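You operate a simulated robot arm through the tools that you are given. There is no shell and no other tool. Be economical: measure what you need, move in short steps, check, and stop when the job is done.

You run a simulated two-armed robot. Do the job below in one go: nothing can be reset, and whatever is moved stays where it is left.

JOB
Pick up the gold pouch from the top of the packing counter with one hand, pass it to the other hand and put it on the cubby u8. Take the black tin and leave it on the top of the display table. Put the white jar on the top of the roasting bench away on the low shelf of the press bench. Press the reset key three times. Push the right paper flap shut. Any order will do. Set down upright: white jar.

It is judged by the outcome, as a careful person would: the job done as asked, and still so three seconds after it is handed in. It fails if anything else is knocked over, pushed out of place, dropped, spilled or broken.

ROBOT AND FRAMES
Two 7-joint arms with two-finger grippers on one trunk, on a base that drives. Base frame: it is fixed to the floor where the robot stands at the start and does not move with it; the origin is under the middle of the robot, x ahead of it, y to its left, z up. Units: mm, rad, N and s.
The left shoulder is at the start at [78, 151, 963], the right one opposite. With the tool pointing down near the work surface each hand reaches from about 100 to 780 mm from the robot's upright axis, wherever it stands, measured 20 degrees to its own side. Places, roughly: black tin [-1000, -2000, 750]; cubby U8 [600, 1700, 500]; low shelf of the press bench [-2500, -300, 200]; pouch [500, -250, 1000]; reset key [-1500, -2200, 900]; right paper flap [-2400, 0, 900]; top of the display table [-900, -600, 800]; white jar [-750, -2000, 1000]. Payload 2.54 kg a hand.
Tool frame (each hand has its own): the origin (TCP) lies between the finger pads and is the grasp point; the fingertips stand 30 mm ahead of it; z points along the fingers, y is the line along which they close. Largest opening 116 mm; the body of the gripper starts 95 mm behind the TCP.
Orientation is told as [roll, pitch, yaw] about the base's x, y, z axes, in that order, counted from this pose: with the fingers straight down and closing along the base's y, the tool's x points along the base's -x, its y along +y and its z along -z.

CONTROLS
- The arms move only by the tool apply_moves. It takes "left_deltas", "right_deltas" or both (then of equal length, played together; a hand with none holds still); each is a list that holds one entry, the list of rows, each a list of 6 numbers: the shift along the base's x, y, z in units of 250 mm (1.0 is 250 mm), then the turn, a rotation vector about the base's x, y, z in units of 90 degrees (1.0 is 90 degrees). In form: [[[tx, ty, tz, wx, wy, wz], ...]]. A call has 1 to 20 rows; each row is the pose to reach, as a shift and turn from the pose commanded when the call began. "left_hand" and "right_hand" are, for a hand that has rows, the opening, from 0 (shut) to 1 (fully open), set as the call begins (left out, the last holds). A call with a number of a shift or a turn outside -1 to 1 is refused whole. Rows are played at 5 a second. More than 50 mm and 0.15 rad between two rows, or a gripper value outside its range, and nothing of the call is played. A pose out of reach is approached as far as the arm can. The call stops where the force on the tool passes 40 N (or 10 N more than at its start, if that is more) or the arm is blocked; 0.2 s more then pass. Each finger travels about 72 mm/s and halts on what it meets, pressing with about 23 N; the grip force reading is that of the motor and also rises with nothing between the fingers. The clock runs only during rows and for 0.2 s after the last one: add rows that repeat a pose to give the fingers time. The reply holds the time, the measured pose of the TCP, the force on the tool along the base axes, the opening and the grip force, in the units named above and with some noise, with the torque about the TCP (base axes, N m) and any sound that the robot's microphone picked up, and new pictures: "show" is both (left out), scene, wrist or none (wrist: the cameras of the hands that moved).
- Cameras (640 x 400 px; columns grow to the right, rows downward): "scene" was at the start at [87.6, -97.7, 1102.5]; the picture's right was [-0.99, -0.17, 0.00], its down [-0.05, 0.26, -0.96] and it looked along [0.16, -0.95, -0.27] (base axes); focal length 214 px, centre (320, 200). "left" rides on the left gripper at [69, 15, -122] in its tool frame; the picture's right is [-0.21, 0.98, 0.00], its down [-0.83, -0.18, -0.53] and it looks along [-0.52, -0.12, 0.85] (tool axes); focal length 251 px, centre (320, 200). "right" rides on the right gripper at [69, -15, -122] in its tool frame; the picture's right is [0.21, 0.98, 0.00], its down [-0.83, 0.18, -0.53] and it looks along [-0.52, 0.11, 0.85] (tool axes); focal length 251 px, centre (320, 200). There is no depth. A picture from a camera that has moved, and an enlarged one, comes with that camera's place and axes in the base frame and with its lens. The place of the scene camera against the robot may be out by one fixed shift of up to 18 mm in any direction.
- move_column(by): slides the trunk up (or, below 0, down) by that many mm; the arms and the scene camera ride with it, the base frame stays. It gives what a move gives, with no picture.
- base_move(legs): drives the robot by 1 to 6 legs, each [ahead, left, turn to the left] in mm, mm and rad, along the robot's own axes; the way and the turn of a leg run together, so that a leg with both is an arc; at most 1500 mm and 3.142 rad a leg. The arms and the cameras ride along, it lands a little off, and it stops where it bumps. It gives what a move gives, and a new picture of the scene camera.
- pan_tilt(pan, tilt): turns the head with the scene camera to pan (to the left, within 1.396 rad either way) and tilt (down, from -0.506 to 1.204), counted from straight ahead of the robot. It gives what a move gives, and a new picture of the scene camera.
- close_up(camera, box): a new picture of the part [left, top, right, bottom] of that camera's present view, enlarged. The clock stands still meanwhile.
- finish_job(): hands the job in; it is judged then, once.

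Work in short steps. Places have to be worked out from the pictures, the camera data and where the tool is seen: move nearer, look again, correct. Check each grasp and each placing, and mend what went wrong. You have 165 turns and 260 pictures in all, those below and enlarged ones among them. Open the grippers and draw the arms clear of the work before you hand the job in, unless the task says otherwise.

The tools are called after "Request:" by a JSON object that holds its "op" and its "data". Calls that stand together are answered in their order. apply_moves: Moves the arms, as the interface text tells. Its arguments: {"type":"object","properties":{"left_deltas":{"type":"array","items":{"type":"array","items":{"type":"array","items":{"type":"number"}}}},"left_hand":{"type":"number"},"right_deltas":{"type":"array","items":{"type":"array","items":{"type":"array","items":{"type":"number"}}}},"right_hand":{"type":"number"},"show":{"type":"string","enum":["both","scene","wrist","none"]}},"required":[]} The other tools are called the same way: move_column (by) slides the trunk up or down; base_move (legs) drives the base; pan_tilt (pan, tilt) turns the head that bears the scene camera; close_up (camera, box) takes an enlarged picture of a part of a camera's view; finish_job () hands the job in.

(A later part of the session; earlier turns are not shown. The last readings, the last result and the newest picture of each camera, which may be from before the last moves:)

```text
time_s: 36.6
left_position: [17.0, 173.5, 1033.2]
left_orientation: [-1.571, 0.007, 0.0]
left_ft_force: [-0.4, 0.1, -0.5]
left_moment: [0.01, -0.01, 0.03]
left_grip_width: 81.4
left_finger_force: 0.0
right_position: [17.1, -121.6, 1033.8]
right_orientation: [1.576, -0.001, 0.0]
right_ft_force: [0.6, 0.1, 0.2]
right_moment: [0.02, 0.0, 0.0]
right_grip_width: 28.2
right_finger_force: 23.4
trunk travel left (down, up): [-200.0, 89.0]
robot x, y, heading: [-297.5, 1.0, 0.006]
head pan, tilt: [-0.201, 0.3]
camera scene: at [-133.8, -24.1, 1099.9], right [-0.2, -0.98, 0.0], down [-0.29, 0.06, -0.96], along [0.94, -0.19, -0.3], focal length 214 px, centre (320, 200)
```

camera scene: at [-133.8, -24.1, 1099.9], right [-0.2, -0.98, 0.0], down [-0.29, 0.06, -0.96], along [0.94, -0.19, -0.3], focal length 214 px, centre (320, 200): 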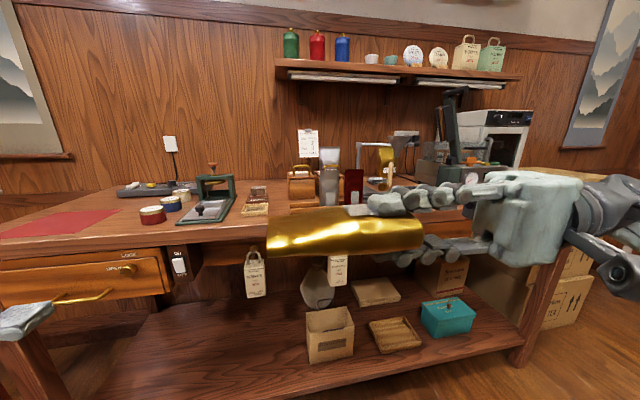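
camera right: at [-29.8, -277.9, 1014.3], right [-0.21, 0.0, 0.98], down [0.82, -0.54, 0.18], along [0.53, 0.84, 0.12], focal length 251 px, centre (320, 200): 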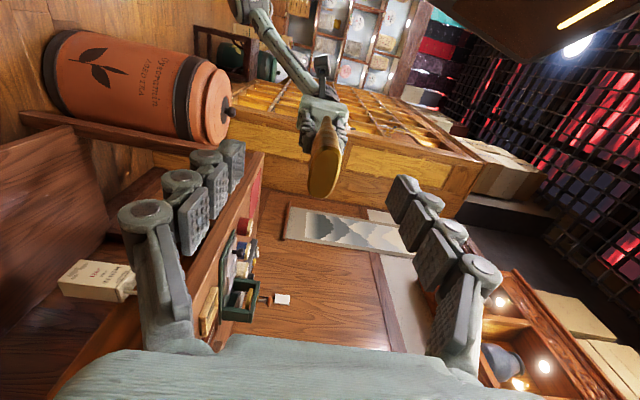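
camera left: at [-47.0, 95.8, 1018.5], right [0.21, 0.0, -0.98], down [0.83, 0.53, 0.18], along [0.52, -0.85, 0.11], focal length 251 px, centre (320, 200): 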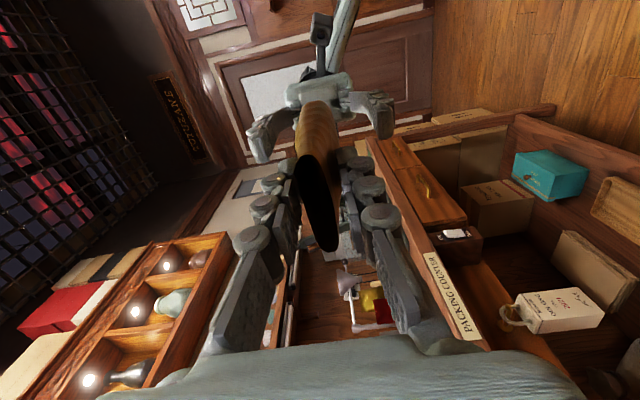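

Hand-over done. Turn the right hand to point ahead (pouch flat) and the left back to pointing down, tucked.

Request:
{"op": "apply_moves", "data": {"left_deltas": [[[0, 0.02, 0.02, 0.09, 0, 0], [0, 0.04, 0.04, 0.18, 0, 0], [0, 0.06, 0.06, 0.27, 0, 0], [0, 0.08, 0.08, 0.36, 0, 0], [0, 0.1, 0.1, 0.45, 0, 0], [0, 0.12, 0.12, 0.54, 0, 0], [0, 0.14, 0.14, 0.63, 0, 0], [0, 0.16, 0.16, 0.72, 0, 0], [0, 0.18, 0.18, 0.81, 0, 0], [0, 0.2, 0.2, 0.9, 0, 0], [0, 0.2, 0.2, 0.95, 0, 0], [0, 0.2, 0.2, 1.0, 0, 0]]], "right_deltas": [[[0.04, -0.1, 0, 0, 0, -0.09], [0.08, -0.2, 0, 0, 0, -0.18], [0.12, -0.3, -0.02, 0, 0, -0.27], [0.16, -0.4, -0.04, 0, 0, -0.36], [0.2, -0.5, -0.06, 0, 0, -0.45], [0.24, -0.58, -0.08, 0, 0, -0.54], [0.28, -0.66, -0.1, 0, 0, -0.63], [0.32, -0.7, -0.12, 0, 0, -0.72], [0.36, -0.75, -0.13, 0, 0, -0.81], [0.4, -0.8, -0.14, 0, 0, -0.9], [0.42, -0.82, -0.15, 0, 0, -0.95], [0.44, -0.84, -0.16, 0, 0, -1.0]]], "show": "scene"}}

```text
time_s: 39.2
left_position: [19.6, 224.5, 1083.7]
left_orientation: [-0.001, 0.0, 0.005]
left_ft_force: [0.3, 0.2, -0.1]
left_moment: [0.01, 0.01, -0.02]
left_grip_width: 81.2
left_finger_force: 0.0
right_position: [180.3, -400.9, 1011.8]
right_orientation: [1.577, 0.0, -1.567]
right_ft_force: [-0.4, 0.8, 0.6]
right_moment: [-0.02, 0.03, 0.03]
right_grip_width: 28.3
right_finger_force: 23.6
right hand out of reach, approached as far as the arm can: row 6, 7, 8, 9, 10, 11, 12
trunk travel left (down, up): [-200.0, 89.0]
robot x, y, heading: [-298.3, 0.6, 0.001]
head pan, tilt: [-0.201, 0.3]
camera scene: at [-133.8, -24.3, 1099.8], right [-0.2, -0.98, 0.0], down [-0.29, 0.06, -0.96], along [0.94, -0.19, -0.3], focal length 214 px, centre (320, 200)
```

scene: 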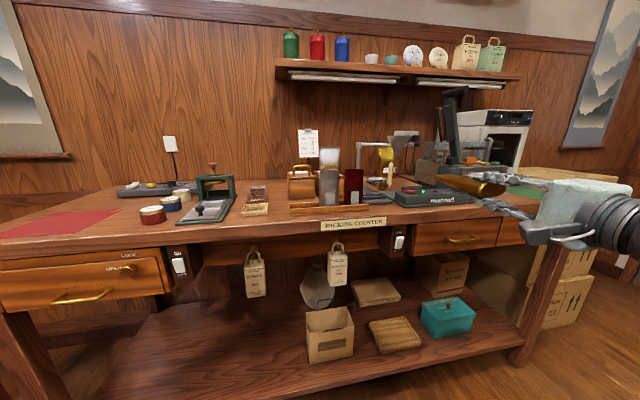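

Now drive left along the counter toward the cubby wall, backing off slightly, and look.

Request:
{"op": "base_move", "data": {"legs": [[-100, 300, 0], [0, 1100, 0]]}}

Request:
{"op": "pan_tilt", "data": {"pan": 0.3, "tilt": 0.45}}

```text
time_s: 53.2
left_position: [-99.4, 1629.7, 1082.5]
left_orientation: [-0.002, 0.0, 0.025]
left_ft_force: [0.4, 0.0, 0.5]
left_moment: [-0.01, 0.04, 0.02]
left_grip_width: 80.9
left_finger_force: 0.0
right_position: [71.6, 1008.1, 1011.1]
right_orientation: [1.575, -0.001, -1.549]
right_ft_force: [-0.3, 0.1, -0.4]
right_moment: [-0.01, -0.03, 0.0]
right_grip_width: 28.3
right_finger_force: 23.3
trunk travel left (down, up): [-200.0, 89.0]
robot x, y, heading: [-411.8, 1402.4, 0.025]
head pan, tilt: [-0.201, 0.3]
camera scene: at [-247.9, 1379.2, 1099.9], right [-0.18, -0.98, 0.0], down [-0.29, 0.05, -0.96], along [0.94, -0.17, -0.3], focal length 214 px, centre (320, 200)
```

scene: 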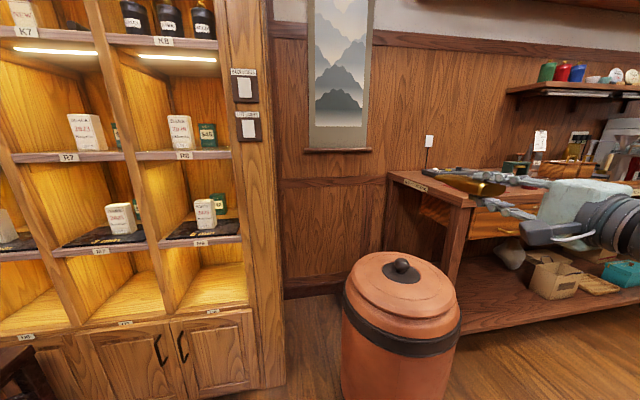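

```text
time_s: 54.1
left_position: [-99.0, 1629.7, 1083.6]
left_orientation: [0.0, -0.001, 0.025]
left_ft_force: [1.2, 0.6, 0.1]
left_moment: [-0.03, -0.01, 0.02]
left_grip_width: 81.4
left_finger_force: 0.0
right_position: [72.8, 1007.0, 1010.9]
right_orientation: [1.577, 0.002, -1.548]
right_ft_force: [-0.1, -0.5, -0.5]
right_moment: [-0.02, 0.02, 0.01]
right_grip_width: 28.2
right_finger_force: 23.2
trunk travel left (down, up): [-200.0, 89.0]
robot x, y, heading: [-409.6, 1400.3, 0.021]
head pan, tilt: [0.3, 0.45]
camera scene: at [-252.6, 1424.8, 1086.0], right [0.32, -0.95, 0.0], down [-0.41, -0.14, -0.9], along [0.85, 0.28, -0.43], focal length 214 px, centre (320, 200)
```

scene: 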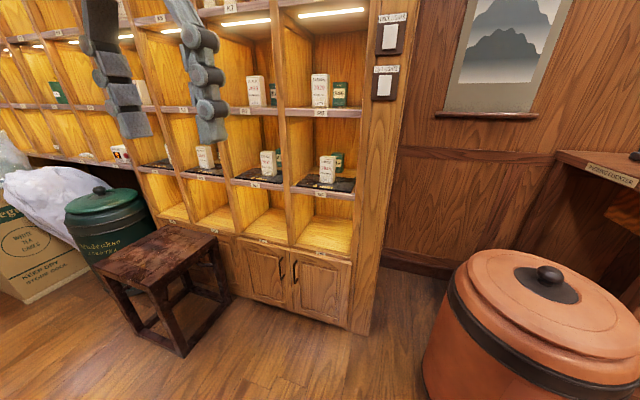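

Zoom to read the cubby labels.

Request:
{"op": "close_up", "data": {"camera": "scene", "box": [140, 80, 380, 270]}}

```text
2.11 times, centred on (260, 175) of scene
camera zoom: at [-252.6, 1424.8, 1086.0], right [0.32, -0.95, 0.0], down [-0.41, -0.14, -0.9], along [0.85, 0.28, -0.43], focal length 452 px, centre (446, 253)
```

zoom: 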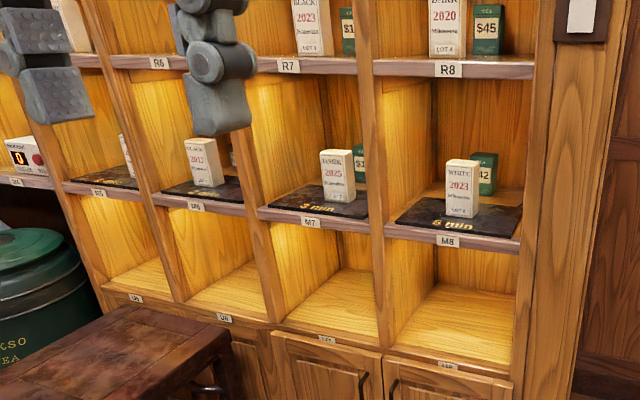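

Request:
{"op": "close_up", "data": {"camera": "scene", "box": [240, 215, 360, 275]}}

```text
5.33 times, centred on (300, 245) of scene
camera zoom: at [-252.6, 1424.8, 1086.0], right [0.32, -0.95, 0.0], down [-0.41, -0.14, -0.9], along [0.85, 0.28, -0.43], focal length 1144 px, centre (427, -40)
```

zoom: 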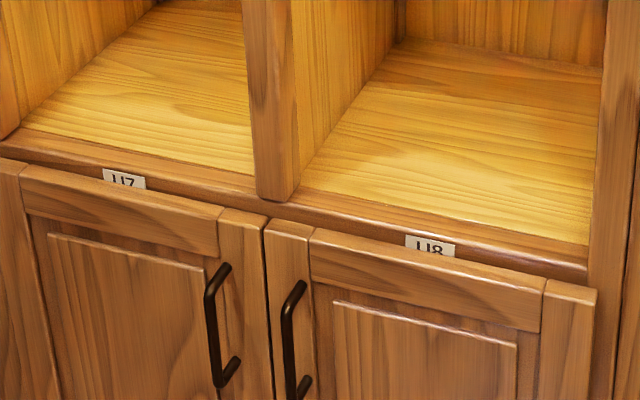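

U8 is the empty bottom-right cell (floor z≈450–490, face x≈470–515, y centre≈1655). Lower the trunk and drive left so that the right hand faces it.

Request:
{"op": "move_column", "data": {"by": -200}}

Request:
{"op": "base_move", "data": {"legs": [[0, 500, -0.022]]}}

Request:
{"op": "pan_tilt", "data": {"pan": -0.4, "tilt": 0.4}}

```text
time_s: 56.3
left_position: [-100.8, 1629.5, 883.0]
left_orientation: [0.002, -0.001, 0.025]
left_ft_force: [0.1, 0.3, -0.1]
left_moment: [-0.03, -0.02, -0.01]
left_grip_width: 81.3
left_finger_force: 0.0
right_position: [72.1, 1009.0, 811.9]
right_orientation: [1.576, 0.0, -1.547]
right_ft_force: [0.1, 0.7, -0.8]
right_moment: [0.0, 0.0, 0.0]
right_grip_width: 28.1
right_finger_force: 22.5
trunk travel left (down, up): [0.0, 289.0]
robot x, y, heading: [-413.2, 1398.8, 0.025]
head pan, tilt: [0.3, 0.45]
```

```text
time_s: 61.7
left_position: [-105.6, 2135.3, 883.3]
left_orientation: [-0.001, -0.002, 0.014]
left_ft_force: [-0.3, 0.6, 0.5]
left_moment: [0.0, 0.03, 0.03]
left_grip_width: 81.0
left_finger_force: 0.2
right_position: [59.6, 1511.6, 811.2]
right_orientation: [1.578, 0.0, -1.558]
right_ft_force: [-0.2, 0.4, 0.3]
right_moment: [0.01, 0.03, 0.03]
right_grip_width: 28.4
right_finger_force: 22.9
trunk travel left (down, up): [0.0, 289.0]
robot x, y, heading: [-420.6, 1909.1, 0.015]
head pan, tilt: [0.3, 0.45]
camera scene: at [-260.7, 1932.0, 885.9], right [0.31, -0.95, 0.0], down [-0.41, -0.13, -0.9], along [0.86, 0.28, -0.44], focal length 214 px, centre (320, 200)
```

scene: 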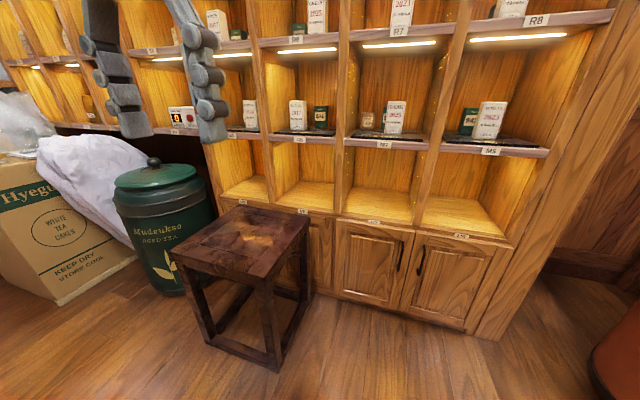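

```text
time_s: 62.7
left_position: [-105.1, 2134.8, 882.2]
left_orientation: [0.001, 0.0, 0.012]
left_ft_force: [-0.1, 0.7, 0.1]
left_moment: [0.01, -0.02, 0.02]
left_grip_width: 81.2
left_finger_force: 0.1
right_position: [59.9, 1510.9, 812.8]
right_orientation: [1.576, 0.0, -1.558]
right_ft_force: [0.3, 0.3, -0.1]
right_moment: [-0.02, -0.01, 0.02]
right_grip_width: 28.2
right_finger_force: 23.5
trunk travel left (down, up): [0.0, 289.0]
robot x, y, heading: [-418.8, 1910.9, 0.014]
head pan, tilt: [-0.4, 0.4]
camera scene: at [-262.5, 1868.8, 890.6], right [-0.38, -0.93, 0.0], down [-0.36, 0.15, -0.92], along [0.85, -0.35, -0.39], focal length 214 px, centre (320, 200)
```

scene: 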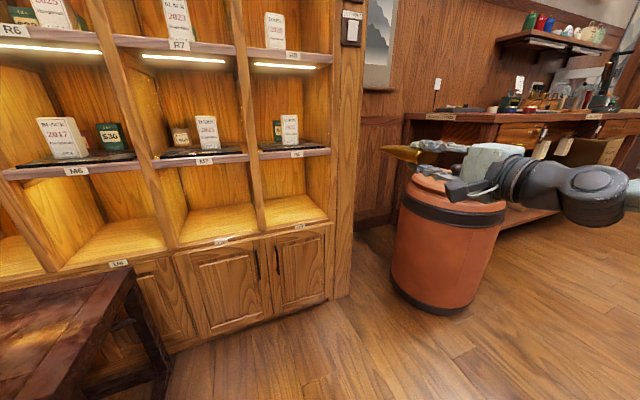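

Triangulated: U8 face x≈472, y 1526–1778, floor z≈486, ceiling ≈735. Move the right hand to y≈1652, z≈570.

Request:
{"op": "apply_moves", "data": {"right_deltas": [[[0.05, 0.05, -0.15, 0, 0, 0], [0.1, 0.1, -0.3, 0, 0, 0], [0.15, 0.15, -0.45, 0, 0, 0], [0.2, 0.25, -0.6, 0, 0, 0], [0.25, 0.35, -0.75, 0, 0, 0], [0.3, 0.45, -0.88, 0, 0, 0], [0.3, 0.564, -0.97, 0, 0, 0], [0.3, 0.564, -0.97, 0, 0, 0]]], "show": "both"}}

```text
time_s: 64.5
left_position: [-105.2, 2134.5, 883.7]
left_orientation: [0.0, 0.0, 0.011]
left_ft_force: [0.2, 0.8, 0.3]
left_moment: [0.0, -0.02, -0.01]
left_grip_width: 81.0
left_finger_force: 0.0
right_position: [135.8, 1653.9, 569.6]
right_orientation: [1.575, -0.002, -1.559]
right_ft_force: [-0.2, 0.4, -0.2]
right_moment: [-0.04, 0.02, 0.01]
right_grip_width: 28.4
right_finger_force: 22.7
right hand out of reach, approached as far as the arm can: row 1, 2
trunk travel left (down, up): [0.0, 289.0]
robot x, y, heading: [-419.9, 1910.2, 0.013]
head pan, tilt: [-0.4, 0.4]
camera scene: at [-262.5, 1868.7, 890.6], right [-0.38, -0.93, 0.0], down [-0.36, 0.15, -0.92], along [0.85, -0.35, -0.39], focal length 214 px, centre (320, 200)
camera right: at [13.6, 1721.9, 552.9], right [-0.01, 0.22, 0.98], down [-0.53, -0.83, 0.18], along [0.85, -0.51, 0.12], focal length 251 px, centre (320, 200)
```

scene: 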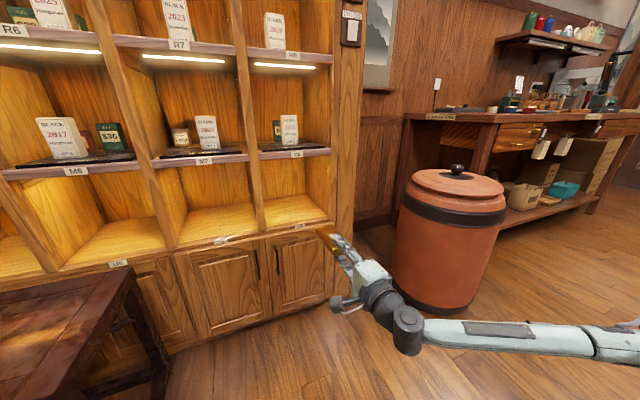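
right: 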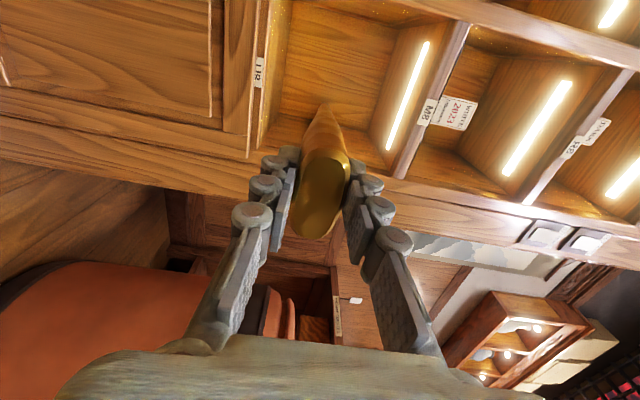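

Aligned with U8. Drive ahead 290 mm (pouch tip stays short of the face... tip reaches ≈x 530 inside the opening).

Request:
{"op": "base_move", "data": {"legs": [[280, 0, -0.013]]}}

Request:
{"op": "close_up", "data": {"camera": "right", "box": [0, 0, 640, 400]}}

```text
time_s: 66.5
left_position: [174.7, 2133.0, 883.2]
left_orientation: [-0.001, 0.0, -0.002]
left_ft_force: [-0.2, 0.1, 0.3]
left_moment: [-0.01, -0.01, 0.03]
left_grip_width: 80.8
left_finger_force: 0.1
right_position: [409.7, 1647.7, 570.0]
right_orientation: [1.576, -0.001, -1.573]
right_ft_force: [0.3, -0.3, -0.4]
right_moment: [0.01, 0.01, 0.04]
right_grip_width: 28.3
right_finger_force: 22.9
trunk travel left (down, up): [0.0, 289.0]
robot x, y, heading: [-143.5, 1912.1, -0.001]
head pan, tilt: [-0.4, 0.4]
camera scene: at [14.4, 1868.2, 890.6], right [-0.39, -0.92, 0.0], down [-0.36, 0.15, -0.92], along [0.85, -0.36, -0.39], focal length 214 px, centre (320, 200)
```

scene: 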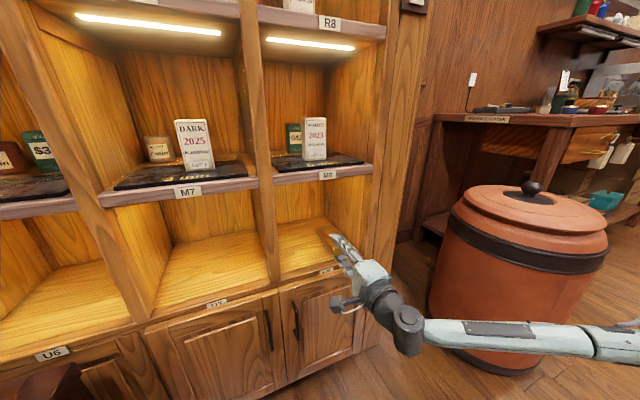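

```text
1.00 times, centred on (320, 200) of right (not enlarged: the box is as wide or as high as the picture)
camera zoom: at [288.5, 1717.7, 553.3], right [0.0, 0.21, 0.98], down [-0.54, -0.83, 0.18], along [0.84, -0.52, 0.12], focal length 251 px, centre (320, 200)
```

zoom: 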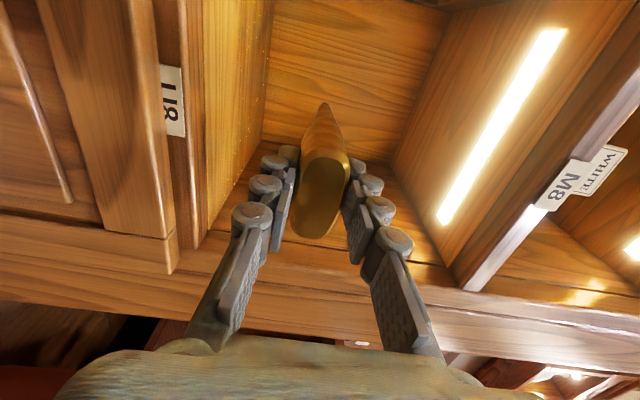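

Floor≈480, back ≈757. Go forward 150 mm, pitch down ~22°, and lower so the tip nearly touches.

Request:
{"op": "apply_moves", "data": {"right_deltas": [[[0.18, 0.02, 0, 0, 0, 0], [0.36, 0.02, 0, 0, 0.06, 0], [0.5, 0.02, 0, 0, 0.13, 0], [0.6, 0.02, -0.05, 0, 0.2, 0], [0.6, 0.02, -0.1, 0, 0.25, 0], [0.6, 0.02, -0.14, 0, 0.25, 0]]], "show": "wrist"}}

Request:
{"op": "close_up", "data": {"camera": "scene", "box": [220, 160, 440, 310]}}

```text
time_s: 67.9
left_position: [175.0, 2132.5, 882.8]
left_orientation: [0.002, 0.0, -0.001]
left_ft_force: [0.1, 0.0, -0.3]
left_moment: [0.0, 0.0, 0.02]
left_grip_width: 81.2
left_finger_force: 0.1
right_position: [522.5, 1653.7, 570.0]
right_orientation: [1.408, -0.001, -1.574]
right_ft_force: [0.4, -0.6, -0.5]
right_moment: [-0.03, 0.02, 0.0]
right_grip_width: 28.4
right_finger_force: 23.0
right hand out of reach, approached as far as the arm can: row 3, 4, 5, 6
trunk travel left (down, up): [0.0, 289.0]
robot x, y, heading: [-142.0, 1906.6, 0.001]
head pan, tilt: [-0.4, 0.4]
camera right: at [399.9, 1723.6, 572.7], right [0.16, 0.21, 0.96], down [-0.5, -0.83, 0.27], along [0.85, -0.52, -0.02], focal length 251 px, centre (320, 200)
```

right: 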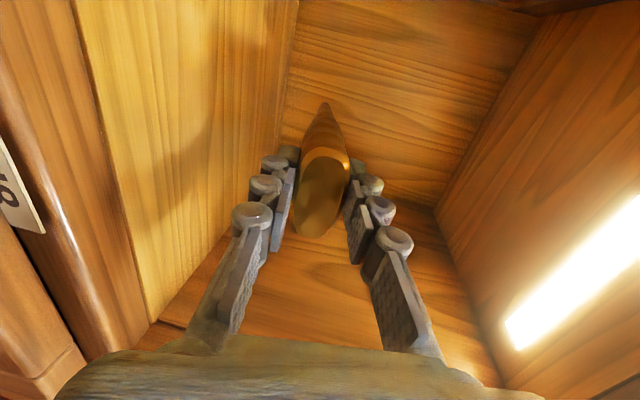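

```text
2.67 times, centred on (330, 235) of scene
camera zoom: at [14.4, 1868.2, 890.6], right [-0.39, -0.92, 0.0], down [-0.36, 0.15, -0.92], along [0.85, -0.36, -0.39], focal length 572 px, centre (293, 107)
```

zoom: 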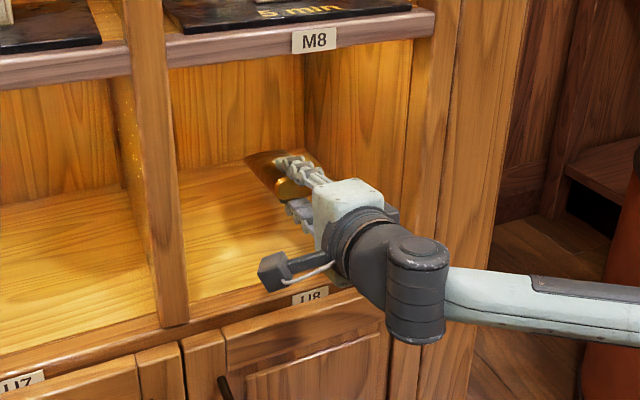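

Arm limit reached; creep the base 45 mm ahead, then pitch down and lower.

Request:
{"op": "base_move", "data": {"legs": [[50, 0, 0]]}}

Request:
{"op": "apply_moves", "data": {"right_deltas": [[[-0.05, 0.0, -0.04, 0, 0.04, 0], [-0.08, 0, -0.08, 0, 0.09, 0], [-0.08, 0, -0.12, 0, 0.14, 0], [-0.08, 0, -0.15, 0, 0.15, 0]]], "show": "wrist"}}

Request:
{"op": "close_up", "data": {"camera": "scene", "box": [220, 160, 440, 310]}}

```text
time_s: 68.8
left_position: [222.4, 2132.6, 884.0]
left_orientation: [0.001, 0.0, 0.0]
left_ft_force: [-0.5, 0.6, 0.7]
left_moment: [-0.02, -0.04, -0.03]
left_grip_width: 81.3
left_finger_force: 0.2
right_position: [569.9, 1652.8, 569.4]
right_orientation: [1.409, -0.001, -1.574]
right_ft_force: [0.8, 0.0, -0.1]
right_moment: [0.01, 0.02, 0.02]
right_grip_width: 28.1
right_finger_force: 22.7
trunk travel left (down, up): [0.0, 289.0]
robot x, y, heading: [-91.0, 1912.5, -0.005]
head pan, tilt: [-0.4, 0.4]
camera scene: at [62.9, 1868.0, 890.6], right [-0.39, -0.92, 0.0], down [-0.36, 0.15, -0.92], along [0.85, -0.36, -0.39], focal length 214 px, centre (320, 200)
```

scene: 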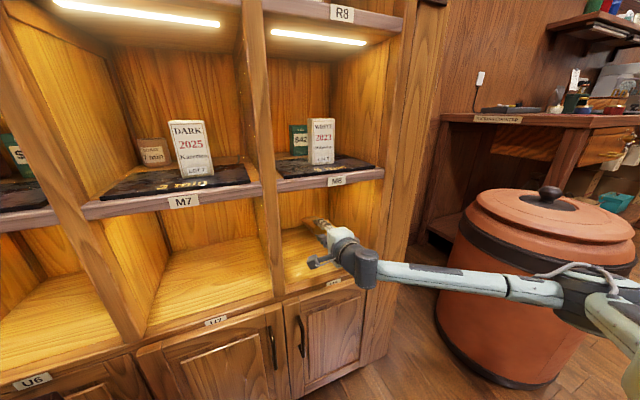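

```text
time_s: 69.8
left_position: [223.6, 2132.0, 883.4]
left_orientation: [0.0, 0.0, -0.001]
left_ft_force: [0.0, -0.1, 0.2]
left_moment: [-0.01, 0.01, 0.03]
left_grip_width: 81.2
left_finger_force: 0.0
right_position: [571.8, 1654.6, 569.1]
right_orientation: [1.409, 0.0, -1.572]
right_ft_force: [0.1, -0.1, -0.4]
right_moment: [0.0, 0.05, -0.01]
right_grip_width: 28.2
right_finger_force: 24.1
right hand out of reach, approached as far as the arm can: row 1, 2, 3, 4
trunk travel left (down, up): [0.0, 289.0]
robot x, y, heading: [-92.6, 1910.3, 0.0]
head pan, tilt: [-0.4, 0.4]
camera right: at [448.2, 1723.0, 572.7], right [0.16, 0.21, 0.96], down [-0.5, -0.82, 0.27], along [0.85, -0.52, -0.02], focal length 251 px, centre (320, 200)
```

right: 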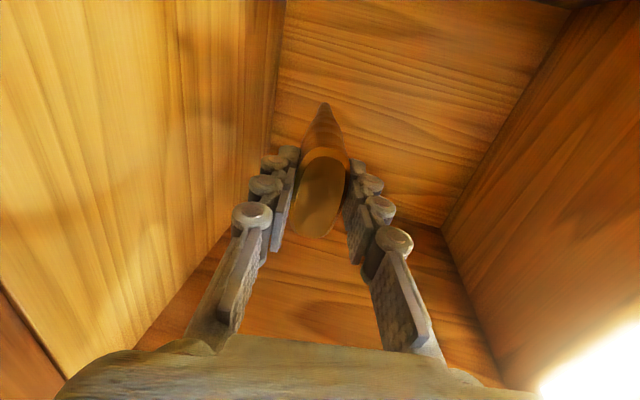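

```text
2.67 times, centred on (330, 235) of scene
camera zoom: at [62.9, 1868.0, 890.6], right [-0.39, -0.92, 0.0], down [-0.36, 0.15, -0.92], along [0.85, -0.36, -0.39], focal length 572 px, centre (293, 107)
```

zoom: 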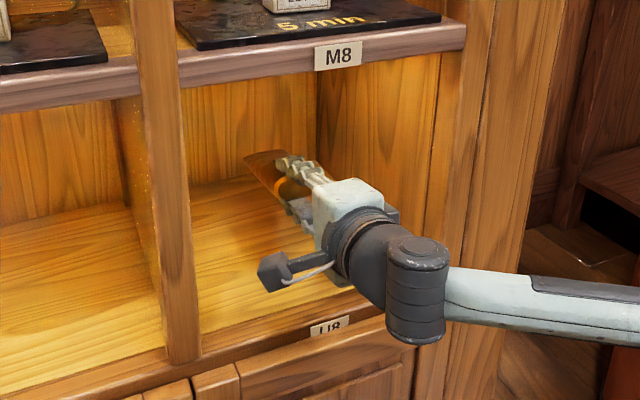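

Pitching further is not reachable; try going down and slightly back without it.

Request:
{"op": "apply_moves", "data": {"right_deltas": [[[-0.06, 0.0, -0.05, 0, 0, 0], [-0.12, 0, -0.1, 0, 0, 0], [-0.16, 0, -0.14, 0, 0, 0], [-0.16, 0, -0.18, 0, 0, 0]]], "show": "wrist"}}

Request:
{"op": "close_up", "data": {"camera": "scene", "box": [220, 160, 440, 310]}}

```text
time_s: 70.8
left_position: [224.5, 2131.8, 882.5]
left_orientation: [-0.001, -0.001, -0.002]
left_ft_force: [0.4, -0.2, 0.5]
left_moment: [-0.01, -0.01, 0.01]
left_grip_width: 81.2
left_finger_force: 0.0
right_position: [529.6, 1652.3, 523.1]
right_orientation: [1.408, -0.002, -1.573]
right_ft_force: [-0.5, 0.2, 0.2]
right_moment: [0.0, -0.01, 0.01]
right_grip_width: 28.4
right_finger_force: 22.7
trunk travel left (down, up): [0.0, 289.0]
robot x, y, heading: [-93.2, 1913.6, -0.003]
head pan, tilt: [-0.4, 0.4]
camera right: at [407.6, 1721.5, 525.9], right [0.16, 0.21, 0.96], down [-0.5, -0.82, 0.27], along [0.85, -0.52, -0.02], focal length 251 px, centre (320, 200)
```

right: 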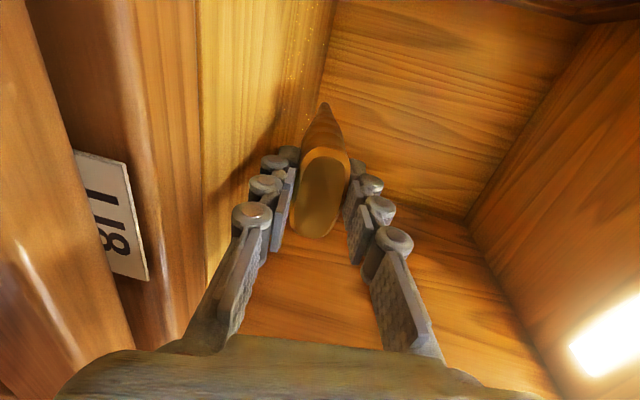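

```text
2.67 times, centred on (330, 235) of scene
camera zoom: at [62.9, 1868.0, 890.6], right [-0.39, -0.92, 0.0], down [-0.36, 0.15, -0.92], along [0.85, -0.36, -0.39], focal length 572 px, centre (293, 107)
```

zoom: 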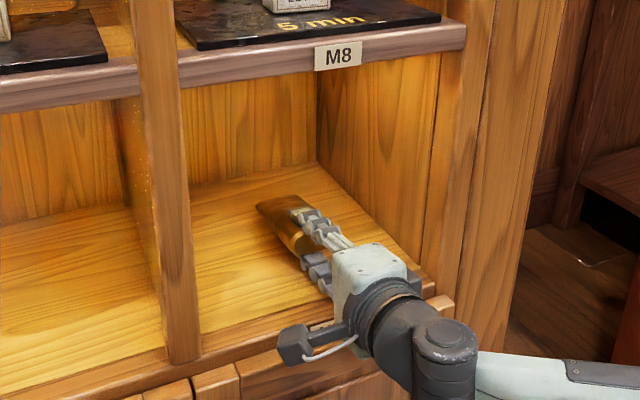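

Tip is ~14 mm above floor. Lower 11 mm more and watch force.

Request:
{"op": "apply_moves", "data": {"right_deltas": [[[0, 0.0, -0.02, 0, 0, 0], [0, 0, -0.045, 0, 0, 0], [0, 0, -0.045, 0, 0, 0]]], "show": "none"}}

Request:
{"op": "close_up", "data": {"camera": "right", "box": [0, 0, 640, 400]}}

```text
time_s: 71.6
left_position: [222.6, 2133.3, 882.8]
left_orientation: [0.0, 0.001, 0.001]
left_ft_force: [0.5, -0.5, 0.0]
left_moment: [-0.02, 0.04, 0.0]
left_grip_width: 81.2
left_finger_force: 0.0
right_position: [530.3, 1651.9, 512.8]
right_orientation: [1.409, 0.0, -1.572]
right_ft_force: [-0.8, 0.0, 2.7]
right_moment: [0.02, 0.04, -0.03]
right_grip_width: 28.3
right_finger_force: 23.2
trunk travel left (down, up): [0.0, 289.0]
robot x, y, heading: [-94.0, 1909.9, 0.001]
head pan, tilt: [-0.4, 0.4]
```

```text
1.00 times, centred on (320, 200) of right (not enlarged: the box is as wide or as high as the picture)
camera zoom: at [408.3, 1721.9, 515.8], right [0.16, 0.21, 0.96], down [-0.5, -0.82, 0.26], along [0.85, -0.52, -0.02], focal length 251 px, centre (320, 200)
```

zoom: 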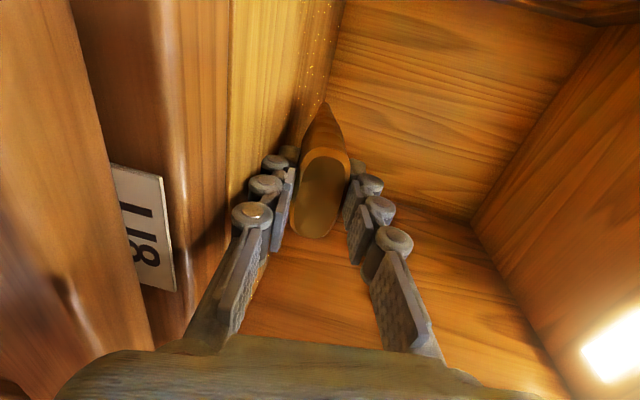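

Light contact. Open to ~44 mm and check, then withdraw.

Request:
{"op": "apply_moves", "data": {"right_deltas": [[[0, 0.0, 0.01, 0, 0, 0], [0, 0, 0.02, 0, 0, 0], [0, 0, 0.02, 0, 0, 0]]], "right_hand": 0.42, "show": "wrist"}}

```text
time_s: 72.4
left_position: [221.6, 2131.7, 883.5]
left_orientation: [0.0, -0.001, 0.0]
left_ft_force: [0.0, 0.8, 0.3]
left_moment: [0.01, 0.04, 0.01]
left_grip_width: 81.1
left_finger_force: 0.0
right_position: [531.6, 1651.1, 516.4]
right_orientation: [1.408, -0.001, -1.572]
right_ft_force: [2.0, 0.5, 3.1]
right_moment: [0.03, 0.0, -0.01]
right_grip_width: 48.1
right_finger_force: 0.0
trunk travel left (down, up): [0.0, 289.0]
robot x, y, heading: [-91.1, 1908.6, -0.002]
head pan, tilt: [-0.4, 0.4]
camera right: at [408.7, 1721.5, 520.1], right [0.16, 0.21, 0.96], down [-0.5, -0.82, 0.27], along [0.85, -0.52, -0.02], focal length 251 px, centre (320, 200)
```

right: 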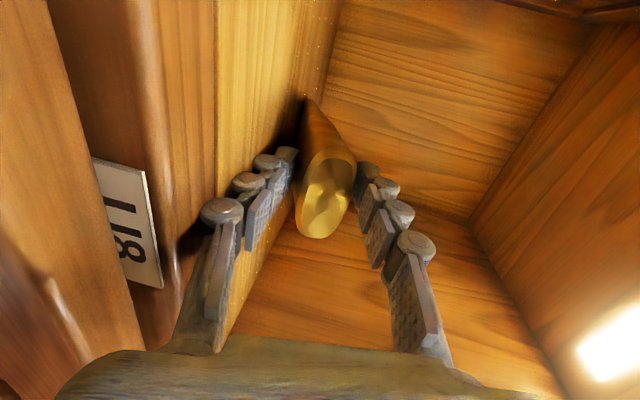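

Pouch rests on the lower finger. Withdraw straight back and see.

Request:
{"op": "apply_moves", "data": {"right_deltas": [[[-0.1, 0, 0, 0, 0, 0], [-0.2, 0, 0, 0, 0, 0]]], "right_hand": 0.46, "show": "wrist"}}

```text
time_s: 73.0
left_position: [223.3, 2133.8, 883.3]
left_orientation: [0.001, -0.001, 0.002]
left_ft_force: [0.3, 0.4, -0.1]
left_moment: [0.02, 0.0, -0.02]
left_grip_width: 81.1
left_finger_force: 0.0
right_position: [480.2, 1653.1, 518.1]
right_orientation: [1.409, 0.0, -1.572]
right_ft_force: [1.3, 0.5, 3.7]
right_moment: [-0.01, 0.0, 0.01]
right_grip_width: 52.2
right_finger_force: 0.1
trunk travel left (down, up): [0.0, 289.0]
robot x, y, heading: [-94.7, 1910.8, -0.004]
head pan, tilt: [-0.4, 0.4]
camera right: at [357.9, 1721.5, 520.7], right [0.16, 0.21, 0.96], down [-0.5, -0.82, 0.27], along [0.85, -0.52, -0.02], focal length 251 px, centre (320, 200)
```

right: 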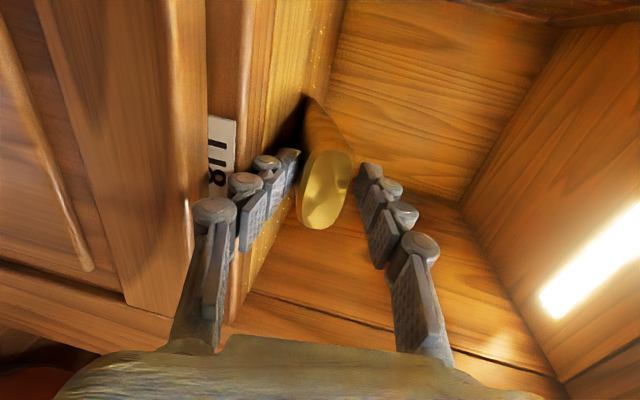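

The pouch drags along on the finger. Re-grip, lift, go deeper, and roll the hand 90° so no finger lies beneath.

Request:
{"op": "apply_moves", "data": {"right_deltas": [[[0, 0, 0, 0, 0, 0], [0, 0, 0, 0, 0, 0], [0, 0, 0, 0, 0, 0], [0.05, 0, 0.08, 0, 0, 0], [0.15, 0, 0.2, 0, 0, 0], [0.2, 0, 0.25, 0, 0, 0]]], "right_hand": 0, "show": "none"}}

Request:
{"op": "apply_moves", "data": {"right_deltas": [[[0, 0, 0, 0.09, 0, 0], [0, 0, 0, 0.18, 0, 0], [0, 0, 0, 0.27, 0, 0], [0, 0, 0, 0.36, 0, 0], [0, 0, 0, 0.45, 0, 0], [0, 0, 0, 0.54, 0, 0], [0, 0, 0, 0.63, 0, 0], [0, 0, 0, 0.72, 0, 0], [0, 0, 0, 0.81, 0, 0], [0, 0, 0, 0.9, 0, 0], [0, 0, 0, 0.95, 0, 0], [0, 0, 0, 1, 0, 0]]], "show": "both"}}

```text
time_s: 74.4
left_position: [223.4, 2132.9, 882.9]
left_orientation: [0.0, 0.001, -0.002]
left_ft_force: [-0.8, 1.2, -0.5]
left_moment: [0.05, 0.0, -0.01]
left_grip_width: 81.1
left_finger_force: 0.1
right_position: [533.0, 1652.7, 580.2]
right_orientation: [1.408, -0.001, -1.571]
right_ft_force: [-0.1, 0.6, -0.5]
right_moment: [-0.01, -0.07, -0.03]
right_grip_width: 28.3
right_finger_force: 23.1
trunk travel left (down, up): [0.0, 289.0]
robot x, y, heading: [-93.4, 1906.7, 0.004]
head pan, tilt: [-0.4, 0.4]
```

```text
time_s: 77.0
left_position: [223.9, 2133.8, 883.3]
left_orientation: [0.0, 0.0, 0.001]
left_ft_force: [0.7, -0.2, -0.2]
left_moment: [0.01, 0.02, 0.03]
left_grip_width: 81.4
left_finger_force: 0.2
right_position: [530.7, 1651.6, 578.8]
right_orientation: [-0.629, 1.569, 2.675]
right_ft_force: [-0.5, 0.1, -0.5]
right_moment: [-0.05, 0.01, 0.01]
right_grip_width: 28.3
right_finger_force: 22.8
trunk travel left (down, up): [0.0, 289.0]
robot x, y, heading: [-94.8, 1910.7, 0.0]
head pan, tilt: [-0.4, 0.4]
camera scene: at [62.9, 1868.0, 890.6], right [-0.39, -0.92, 0.0], down [-0.36, 0.15, -0.92], along [0.85, -0.36, -0.39], focal length 214 px, centre (320, 200)
camera right: at [408.0, 1647.3, 647.0], right [0.16, -0.96, 0.21], down [-0.5, -0.26, -0.83], along [0.85, 0.02, -0.52], focal length 251 px, centre (320, 200)
```

scene: 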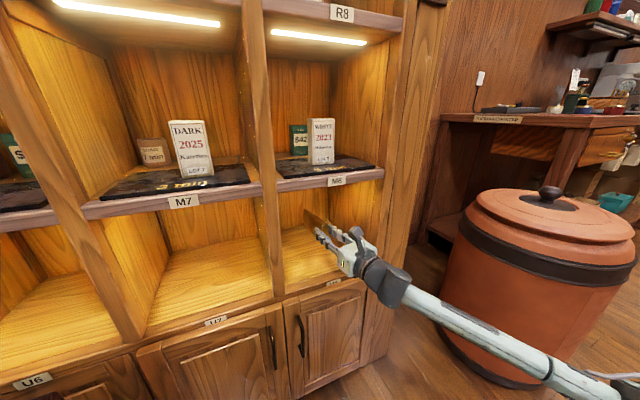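
right: 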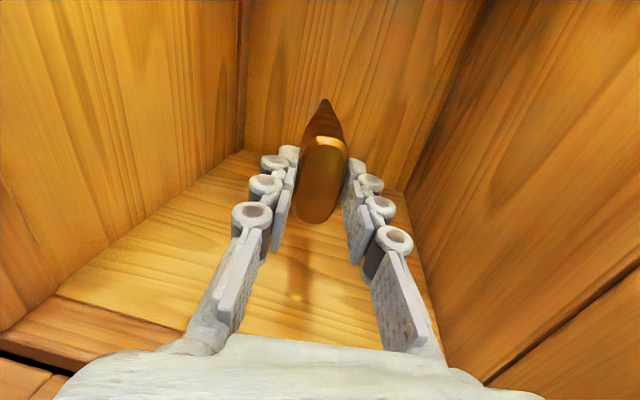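

Camera-up roll works; the pouch is on edge now. Move in 30 mm and lower toward floor contact (TCP z≈512).

Request:
{"op": "apply_moves", "data": {"right_deltas": [[[0.06, 0, -0.08, 0, 0, 0], [0.12, 0, -0.16, 0, 0, 0], [0.12, 0, -0.22, 0, 0, 0], [0.12, 0, -0.25, 0, 0, 0], [0.12, 0, -0.265, 0, 0, 0]]], "show": "wrist"}}

```text
time_s: 78.2
left_position: [224.0, 2133.2, 883.2]
left_orientation: [0.001, 0.0, 0.0]
left_ft_force: [-0.6, 0.1, -0.1]
left_moment: [0.03, 0.01, 0.02]
left_grip_width: 81.0
left_finger_force: 0.0
right_position: [561.1, 1650.9, 513.7]
right_orientation: [-2.073, 1.571, 1.23]
right_ft_force: [-0.3, -0.7, 3.1]
right_moment: [0.07, -0.31, -0.07]
right_grip_width: 28.3
right_finger_force: 22.8
trunk travel left (down, up): [0.0, 289.0]
robot x, y, heading: [-90.0, 1911.2, -0.003]
head pan, tilt: [-0.4, 0.4]
camera right: at [438.5, 1647.4, 581.8], right [0.16, -0.96, 0.21], down [-0.5, -0.27, -0.83], along [0.85, 0.02, -0.52], focal length 251 px, centre (320, 200)
```

right: 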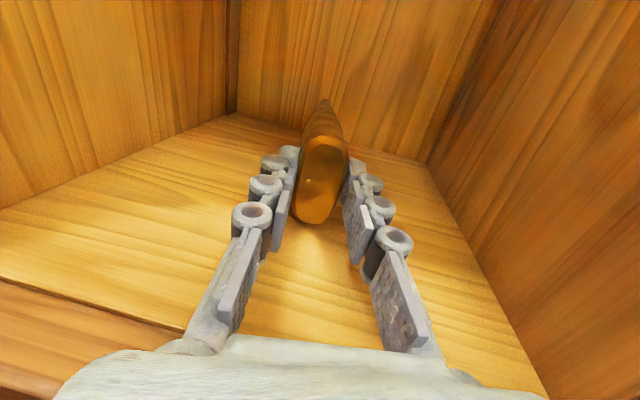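

Contact with the floor. Open to ~50 mm.

Request:
{"op": "apply_moves", "data": {"right_deltas": [[[0, 0, -0.006, 0, 0, 0], [0, 0, -0.006, 0, 0, 0], [0, 0, -0.006, 0, 0, 0]]], "right_hand": 0.45, "show": "wrist"}}

```text
time_s: 79.0
left_position: [222.5, 2133.7, 883.0]
left_orientation: [-0.002, -0.002, 0.0]
left_ft_force: [0.8, 1.1, -0.3]
left_moment: [0.0, 0.0, 0.0]
left_grip_width: 81.1
left_finger_force: 0.2
right_position: [560.4, 1651.9, 514.5]
right_orientation: [2.681, 1.567, -0.298]
right_ft_force: [-0.6, -1.0, 15.9]
right_moment: [-0.17, 2.1, 0.18]
right_grip_width: 52.1
right_finger_force: 0.0
trunk travel left (down, up): [0.0, 289.0]
robot x, y, heading: [-94.5, 1907.8, -0.006]
head pan, tilt: [-0.4, 0.4]
camera right: at [438.2, 1647.6, 581.7], right [0.16, -0.96, 0.22], down [-0.5, -0.27, -0.83], along [0.85, 0.02, -0.52], focal length 251 px, centre (320, 200)
```

right: 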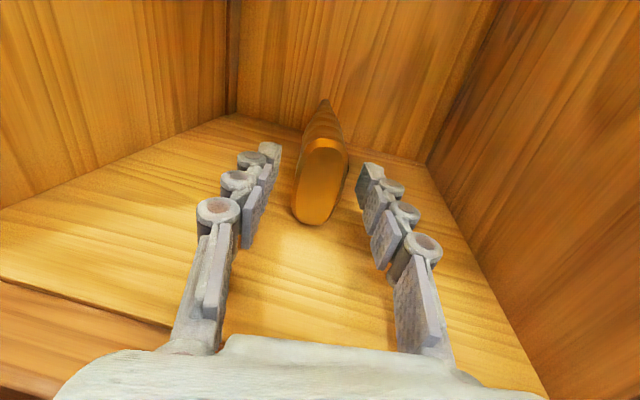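

Released; pouch stands on its edge. The gripper base presses the sill slightly: rise, open more and withdraw.

Request:
{"op": "apply_moves", "data": {"right_deltas": [[[0, 0, 0.03, 0, 0, 0], [0, 0, 0.04, 0, 0, 0], [-0.1, 0, 0.05, 0, 0, 0], [-0.25, 0, 0.06, 0, 0, 0], [-0.4, 0, 0.08, 0, 0, 0], [-0.55, 0, 0.1, 0, 0, 0]]], "right_hand": 0.7, "show": "both"}}

```text
time_s: 80.4
left_position: [222.9, 2132.4, 884.4]
left_orientation: [0.0, 0.001, 0.0]
left_ft_force: [-0.8, -0.5, -0.2]
left_moment: [0.02, 0.03, 0.01]
left_grip_width: 81.3
left_finger_force: 0.1
right_position: [422.2, 1650.5, 536.5]
right_orientation: [-0.141, 1.569, -3.119]
right_ft_force: [0.7, -0.2, -0.2]
right_moment: [-0.02, 0.02, -0.03]
right_grip_width: 81.3
right_finger_force: 0.1
trunk travel left (down, up): [0.0, 289.0]
robot x, y, heading: [-94.4, 1908.8, -0.002]
head pan, tilt: [-0.4, 0.4]
camera scene: at [63.0, 1868.0, 890.6], right [-0.39, -0.92, 0.0], down [-0.36, 0.15, -0.92], along [0.85, -0.36, -0.39], focal length 214 px, centre (320, 200)
camera right: at [300.6, 1646.1, 604.5], right [0.16, -0.96, 0.21], down [-0.5, -0.27, -0.82], along [0.85, 0.02, -0.52], focal length 251 px, centre (320, 200)
```

scene: 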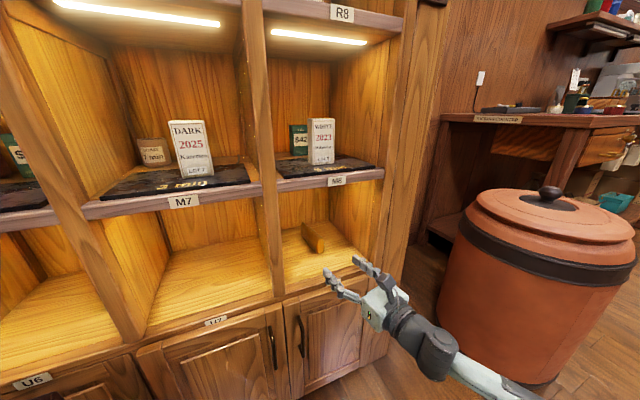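
right: 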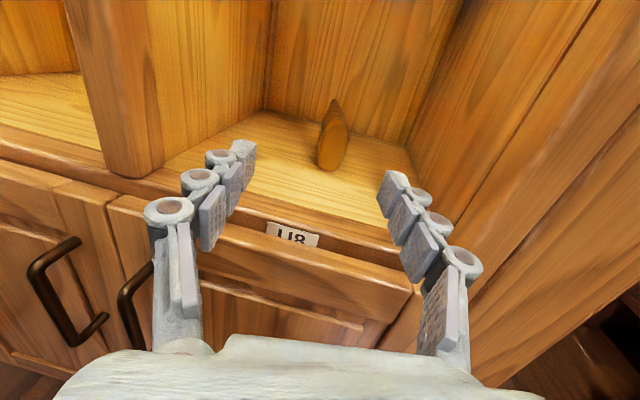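

Pouch is in U8. Back off and return the right hand to pointing down in two turns.

Request:
{"op": "base_move", "data": {"legs": [[-500, 0, 0]]}}

Request:
{"op": "apply_moves", "data": {"right_deltas": [[[0, 0, 0.04, -0.09, 0, 0], [0, 0, 0.08, -0.18, 0, 0], [0, 0, 0.12, -0.27, 0, 0], [0, 0, 0.16, -0.36, 0, 0], [0, 0, 0.2, -0.45, 0, 0], [0, 0, 0.24, -0.54, 0, 0], [0, 0, 0.28, -0.63, 0, 0], [0, 0, 0.32, -0.72, 0, 0], [0, 0, 0.36, -0.81, 0, 0], [0, 0, 0.4, -0.9, 0, 0], [0, 0, 0.4, -0.95, 0, 0], [0, 0, 0.4, -1, 0, 0]]], "show": "none"}}

Request:
{"op": "apply_moves", "data": {"right_deltas": [[[-0.02, -0.02, 0.03, -0.0513, 0.0513, 0.0513], [-0.04, -0.04, 0.06, -0.1027, 0.1027, 0.1027], [-0.06, -0.06, 0.09, -0.154, 0.154, 0.154], [-0.08, -0.08, 0.12, -0.2053, 0.2053, 0.2053], [-0.1, -0.1, 0.15, -0.2567, 0.2567, 0.2567], [-0.12, -0.12, 0.18, -0.308, 0.308, 0.308], [-0.14, -0.14, 0.21, -0.3593, 0.3593, 0.3593], [-0.16, -0.16, 0.24, -0.4107, 0.4107, 0.4107], [-0.18, -0.18, 0.27, -0.462, 0.462, 0.462], [-0.2, -0.2, 0.3, -0.5133, 0.5133, 0.5133], [-0.22, -0.22, 0.33, -0.5647, 0.5647, 0.5647], [-0.24, -0.24, 0.36, -0.616, 0.616, 0.616], [-0.26, -0.26, 0.4, -0.6673, 0.6673, 0.6673], [-0.28, -0.28, 0.4, -0.7187, 0.7187, 0.7187], [-0.3, -0.3, 0.4, -0.77, 0.77, 0.77]]], "show": "none"}}

Request:
{"op": "move_column", "data": {"by": 200}}

```text
time_s: 83.3
left_position: [-279.1, 2134.0, 882.4]
left_orientation: [-0.001, 0.0, 0.004]
left_ft_force: [-0.8, 0.7, -0.2]
left_moment: [0.02, -0.01, 0.03]
left_grip_width: 81.2
left_finger_force: 0.1
right_position: [-76.8, 1652.7, 535.6]
right_orientation: [-0.06, 1.569, -3.034]
right_ft_force: [-0.8, 0.0, -0.4]
right_moment: [0.0, 0.01, 0.01]
right_grip_width: 81.3
right_finger_force: 0.0
trunk travel left (down, up): [0.0, 289.0]
robot x, y, heading: [-592.8, 1908.6, 0.002]
head pan, tilt: [-0.4, 0.4]
camera scene: at [-437.9, 1868.8, 890.6], right [-0.39, -0.92, 0.0], down [-0.36, 0.15, -0.92], along [0.85, -0.36, -0.39], focal length 214 px, centre (320, 200)
```

scene: 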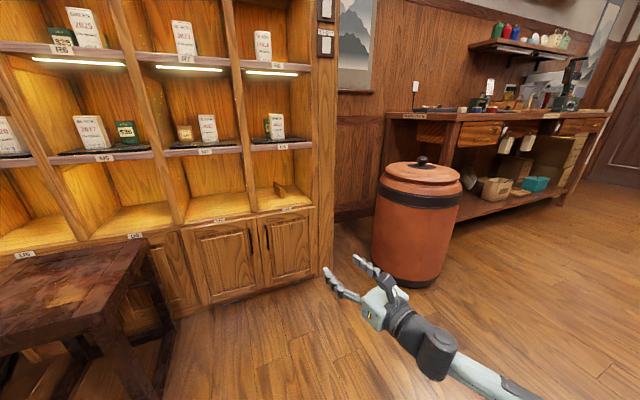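

```text
time_s: 86.2
left_position: [-278.4, 2133.3, 882.8]
left_orientation: [0.001, 0.0, 0.004]
left_ft_force: [0.7, -1.6, 0.8]
left_moment: [0.02, 0.02, -0.04]
left_grip_width: 81.2
left_finger_force: 0.1
right_position: [-88.5, 1648.3, 547.7]
right_orientation: [1.225, 0.001, -1.572]
right_ft_force: [0.0, -1.1, -0.3]
right_moment: [0.03, 0.01, 0.02]
right_grip_width: 81.0
right_finger_force: 0.0
right hand out of reach, approached as far as the arm can: row 8, 9, 10, 11, 12
trunk travel left (down, up): [0.0, 289.0]
robot x, y, heading: [-593.3, 1909.4, -0.001]
head pan, tilt: [-0.4, 0.4]
stopped in row 12 (right hand): the arm was blocked; the commanded pose is now the measured one
```

```text
time_s: 89.3
left_position: [-279.0, 2133.5, 882.8]
left_orientation: [0.0, 0.0, 0.003]
left_ft_force: [-0.7, -0.1, 0.5]
left_moment: [-0.02, -0.02, 0.0]
left_grip_width: 81.1
left_finger_force: 0.0
right_position: [-86.8, 1649.3, 547.8]
right_orientation: [1.228, -0.001, -1.573]
right_ft_force: [0.0, 0.3, 0.4]
right_moment: [0.02, 0.0, 0.0]
right_grip_width: 81.1
right_finger_force: 0.1
right hand out of reach, approached as far as the arm can: row 1, 2, 3, 4, 5, 6, 7, 8, 9, 10, 11, 12, 13, 14, 15
trunk travel left (down, up): [0.0, 289.0]
robot x, y, heading: [-593.6, 1911.2, 0.004]
head pan, tilt: [-0.4, 0.4]
```

```text
time_s: 91.5
left_position: [-278.3, 2133.7, 1082.6]
left_orientation: [0.0, 0.0, 0.003]
left_ft_force: [-0.1, 0.0, -0.4]
left_moment: [-0.01, 0.0, -0.01]
left_grip_width: 81.3
left_finger_force: 0.0
right_position: [-87.8, 1648.8, 748.3]
right_orientation: [1.227, 0.0, -1.572]
right_ft_force: [1.1, 0.1, -0.1]
right_moment: [0.0, 0.02, -0.02]
right_grip_width: 80.8
right_finger_force: 0.1
trunk travel left (down, up): [-200.0, 89.0]
robot x, y, heading: [-593.3, 1909.4, 0.004]
head pan, tilt: [-0.4, 0.4]
```

Right hand is in a tight configuration; move it up and outward first without turning.

Request:
{"op": "apply_moves", "data": {"right_deltas": [[[0, -0.05, 0.1, 0, 0, 0], [0, -0.1, 0.2, 0, 0, 0], [0, -0.15, 0.3, 0, 0, 0], [0, -0.2, 0.42, 0, 0, 0], [0, -0.3, 0.55, 0, 0, 0], [0, -0.35, 0.7, 0, 0, 0], [0, -0.4, 0.85, 0, 0, 0], [0, -0.4, 1.0, 0, 0, 0]]], "show": "scene"}}

```text
time_s: 93.3
left_position: [-279.7, 2132.6, 1083.0]
left_orientation: [-0.001, 0.0, 0.005]
left_ft_force: [0.2, -0.7, -0.5]
left_moment: [-0.02, 0.02, -0.01]
left_grip_width: 81.3
left_finger_force: 0.2
right_position: [-88.2, 1627.5, 757.4]
right_orientation: [1.238, -0.018, -1.572]
right_ft_force: [-0.7, 0.5, -0.3]
right_moment: [0.0, -0.02, 0.0]
right_grip_width: 81.2
right_finger_force: 0.0
right hand out of reach, approached as far as the arm can: row 1, 2, 3, 4, 5, 6, 7, 8
trunk travel left (down, up): [-200.0, 89.0]
robot x, y, heading: [-594.6, 1907.5, 0.003]
head pan, tilt: [-0.4, 0.4]
camera scene: at [-438.0, 1868.7, 1090.6], right [-0.39, -0.92, 0.0], down [-0.36, 0.15, -0.92], along [0.85, -0.36, -0.39], focal length 214 px, centre (320, 200)
```

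scene: 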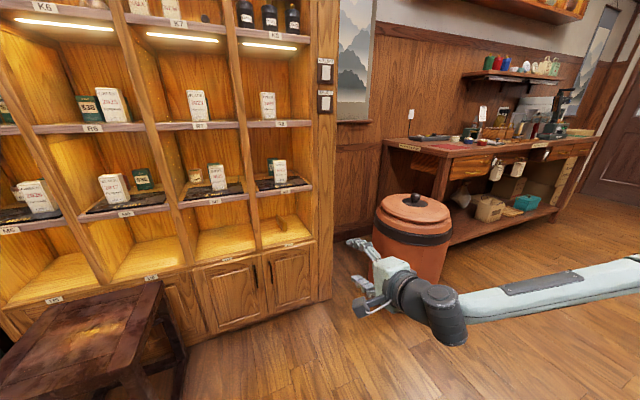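

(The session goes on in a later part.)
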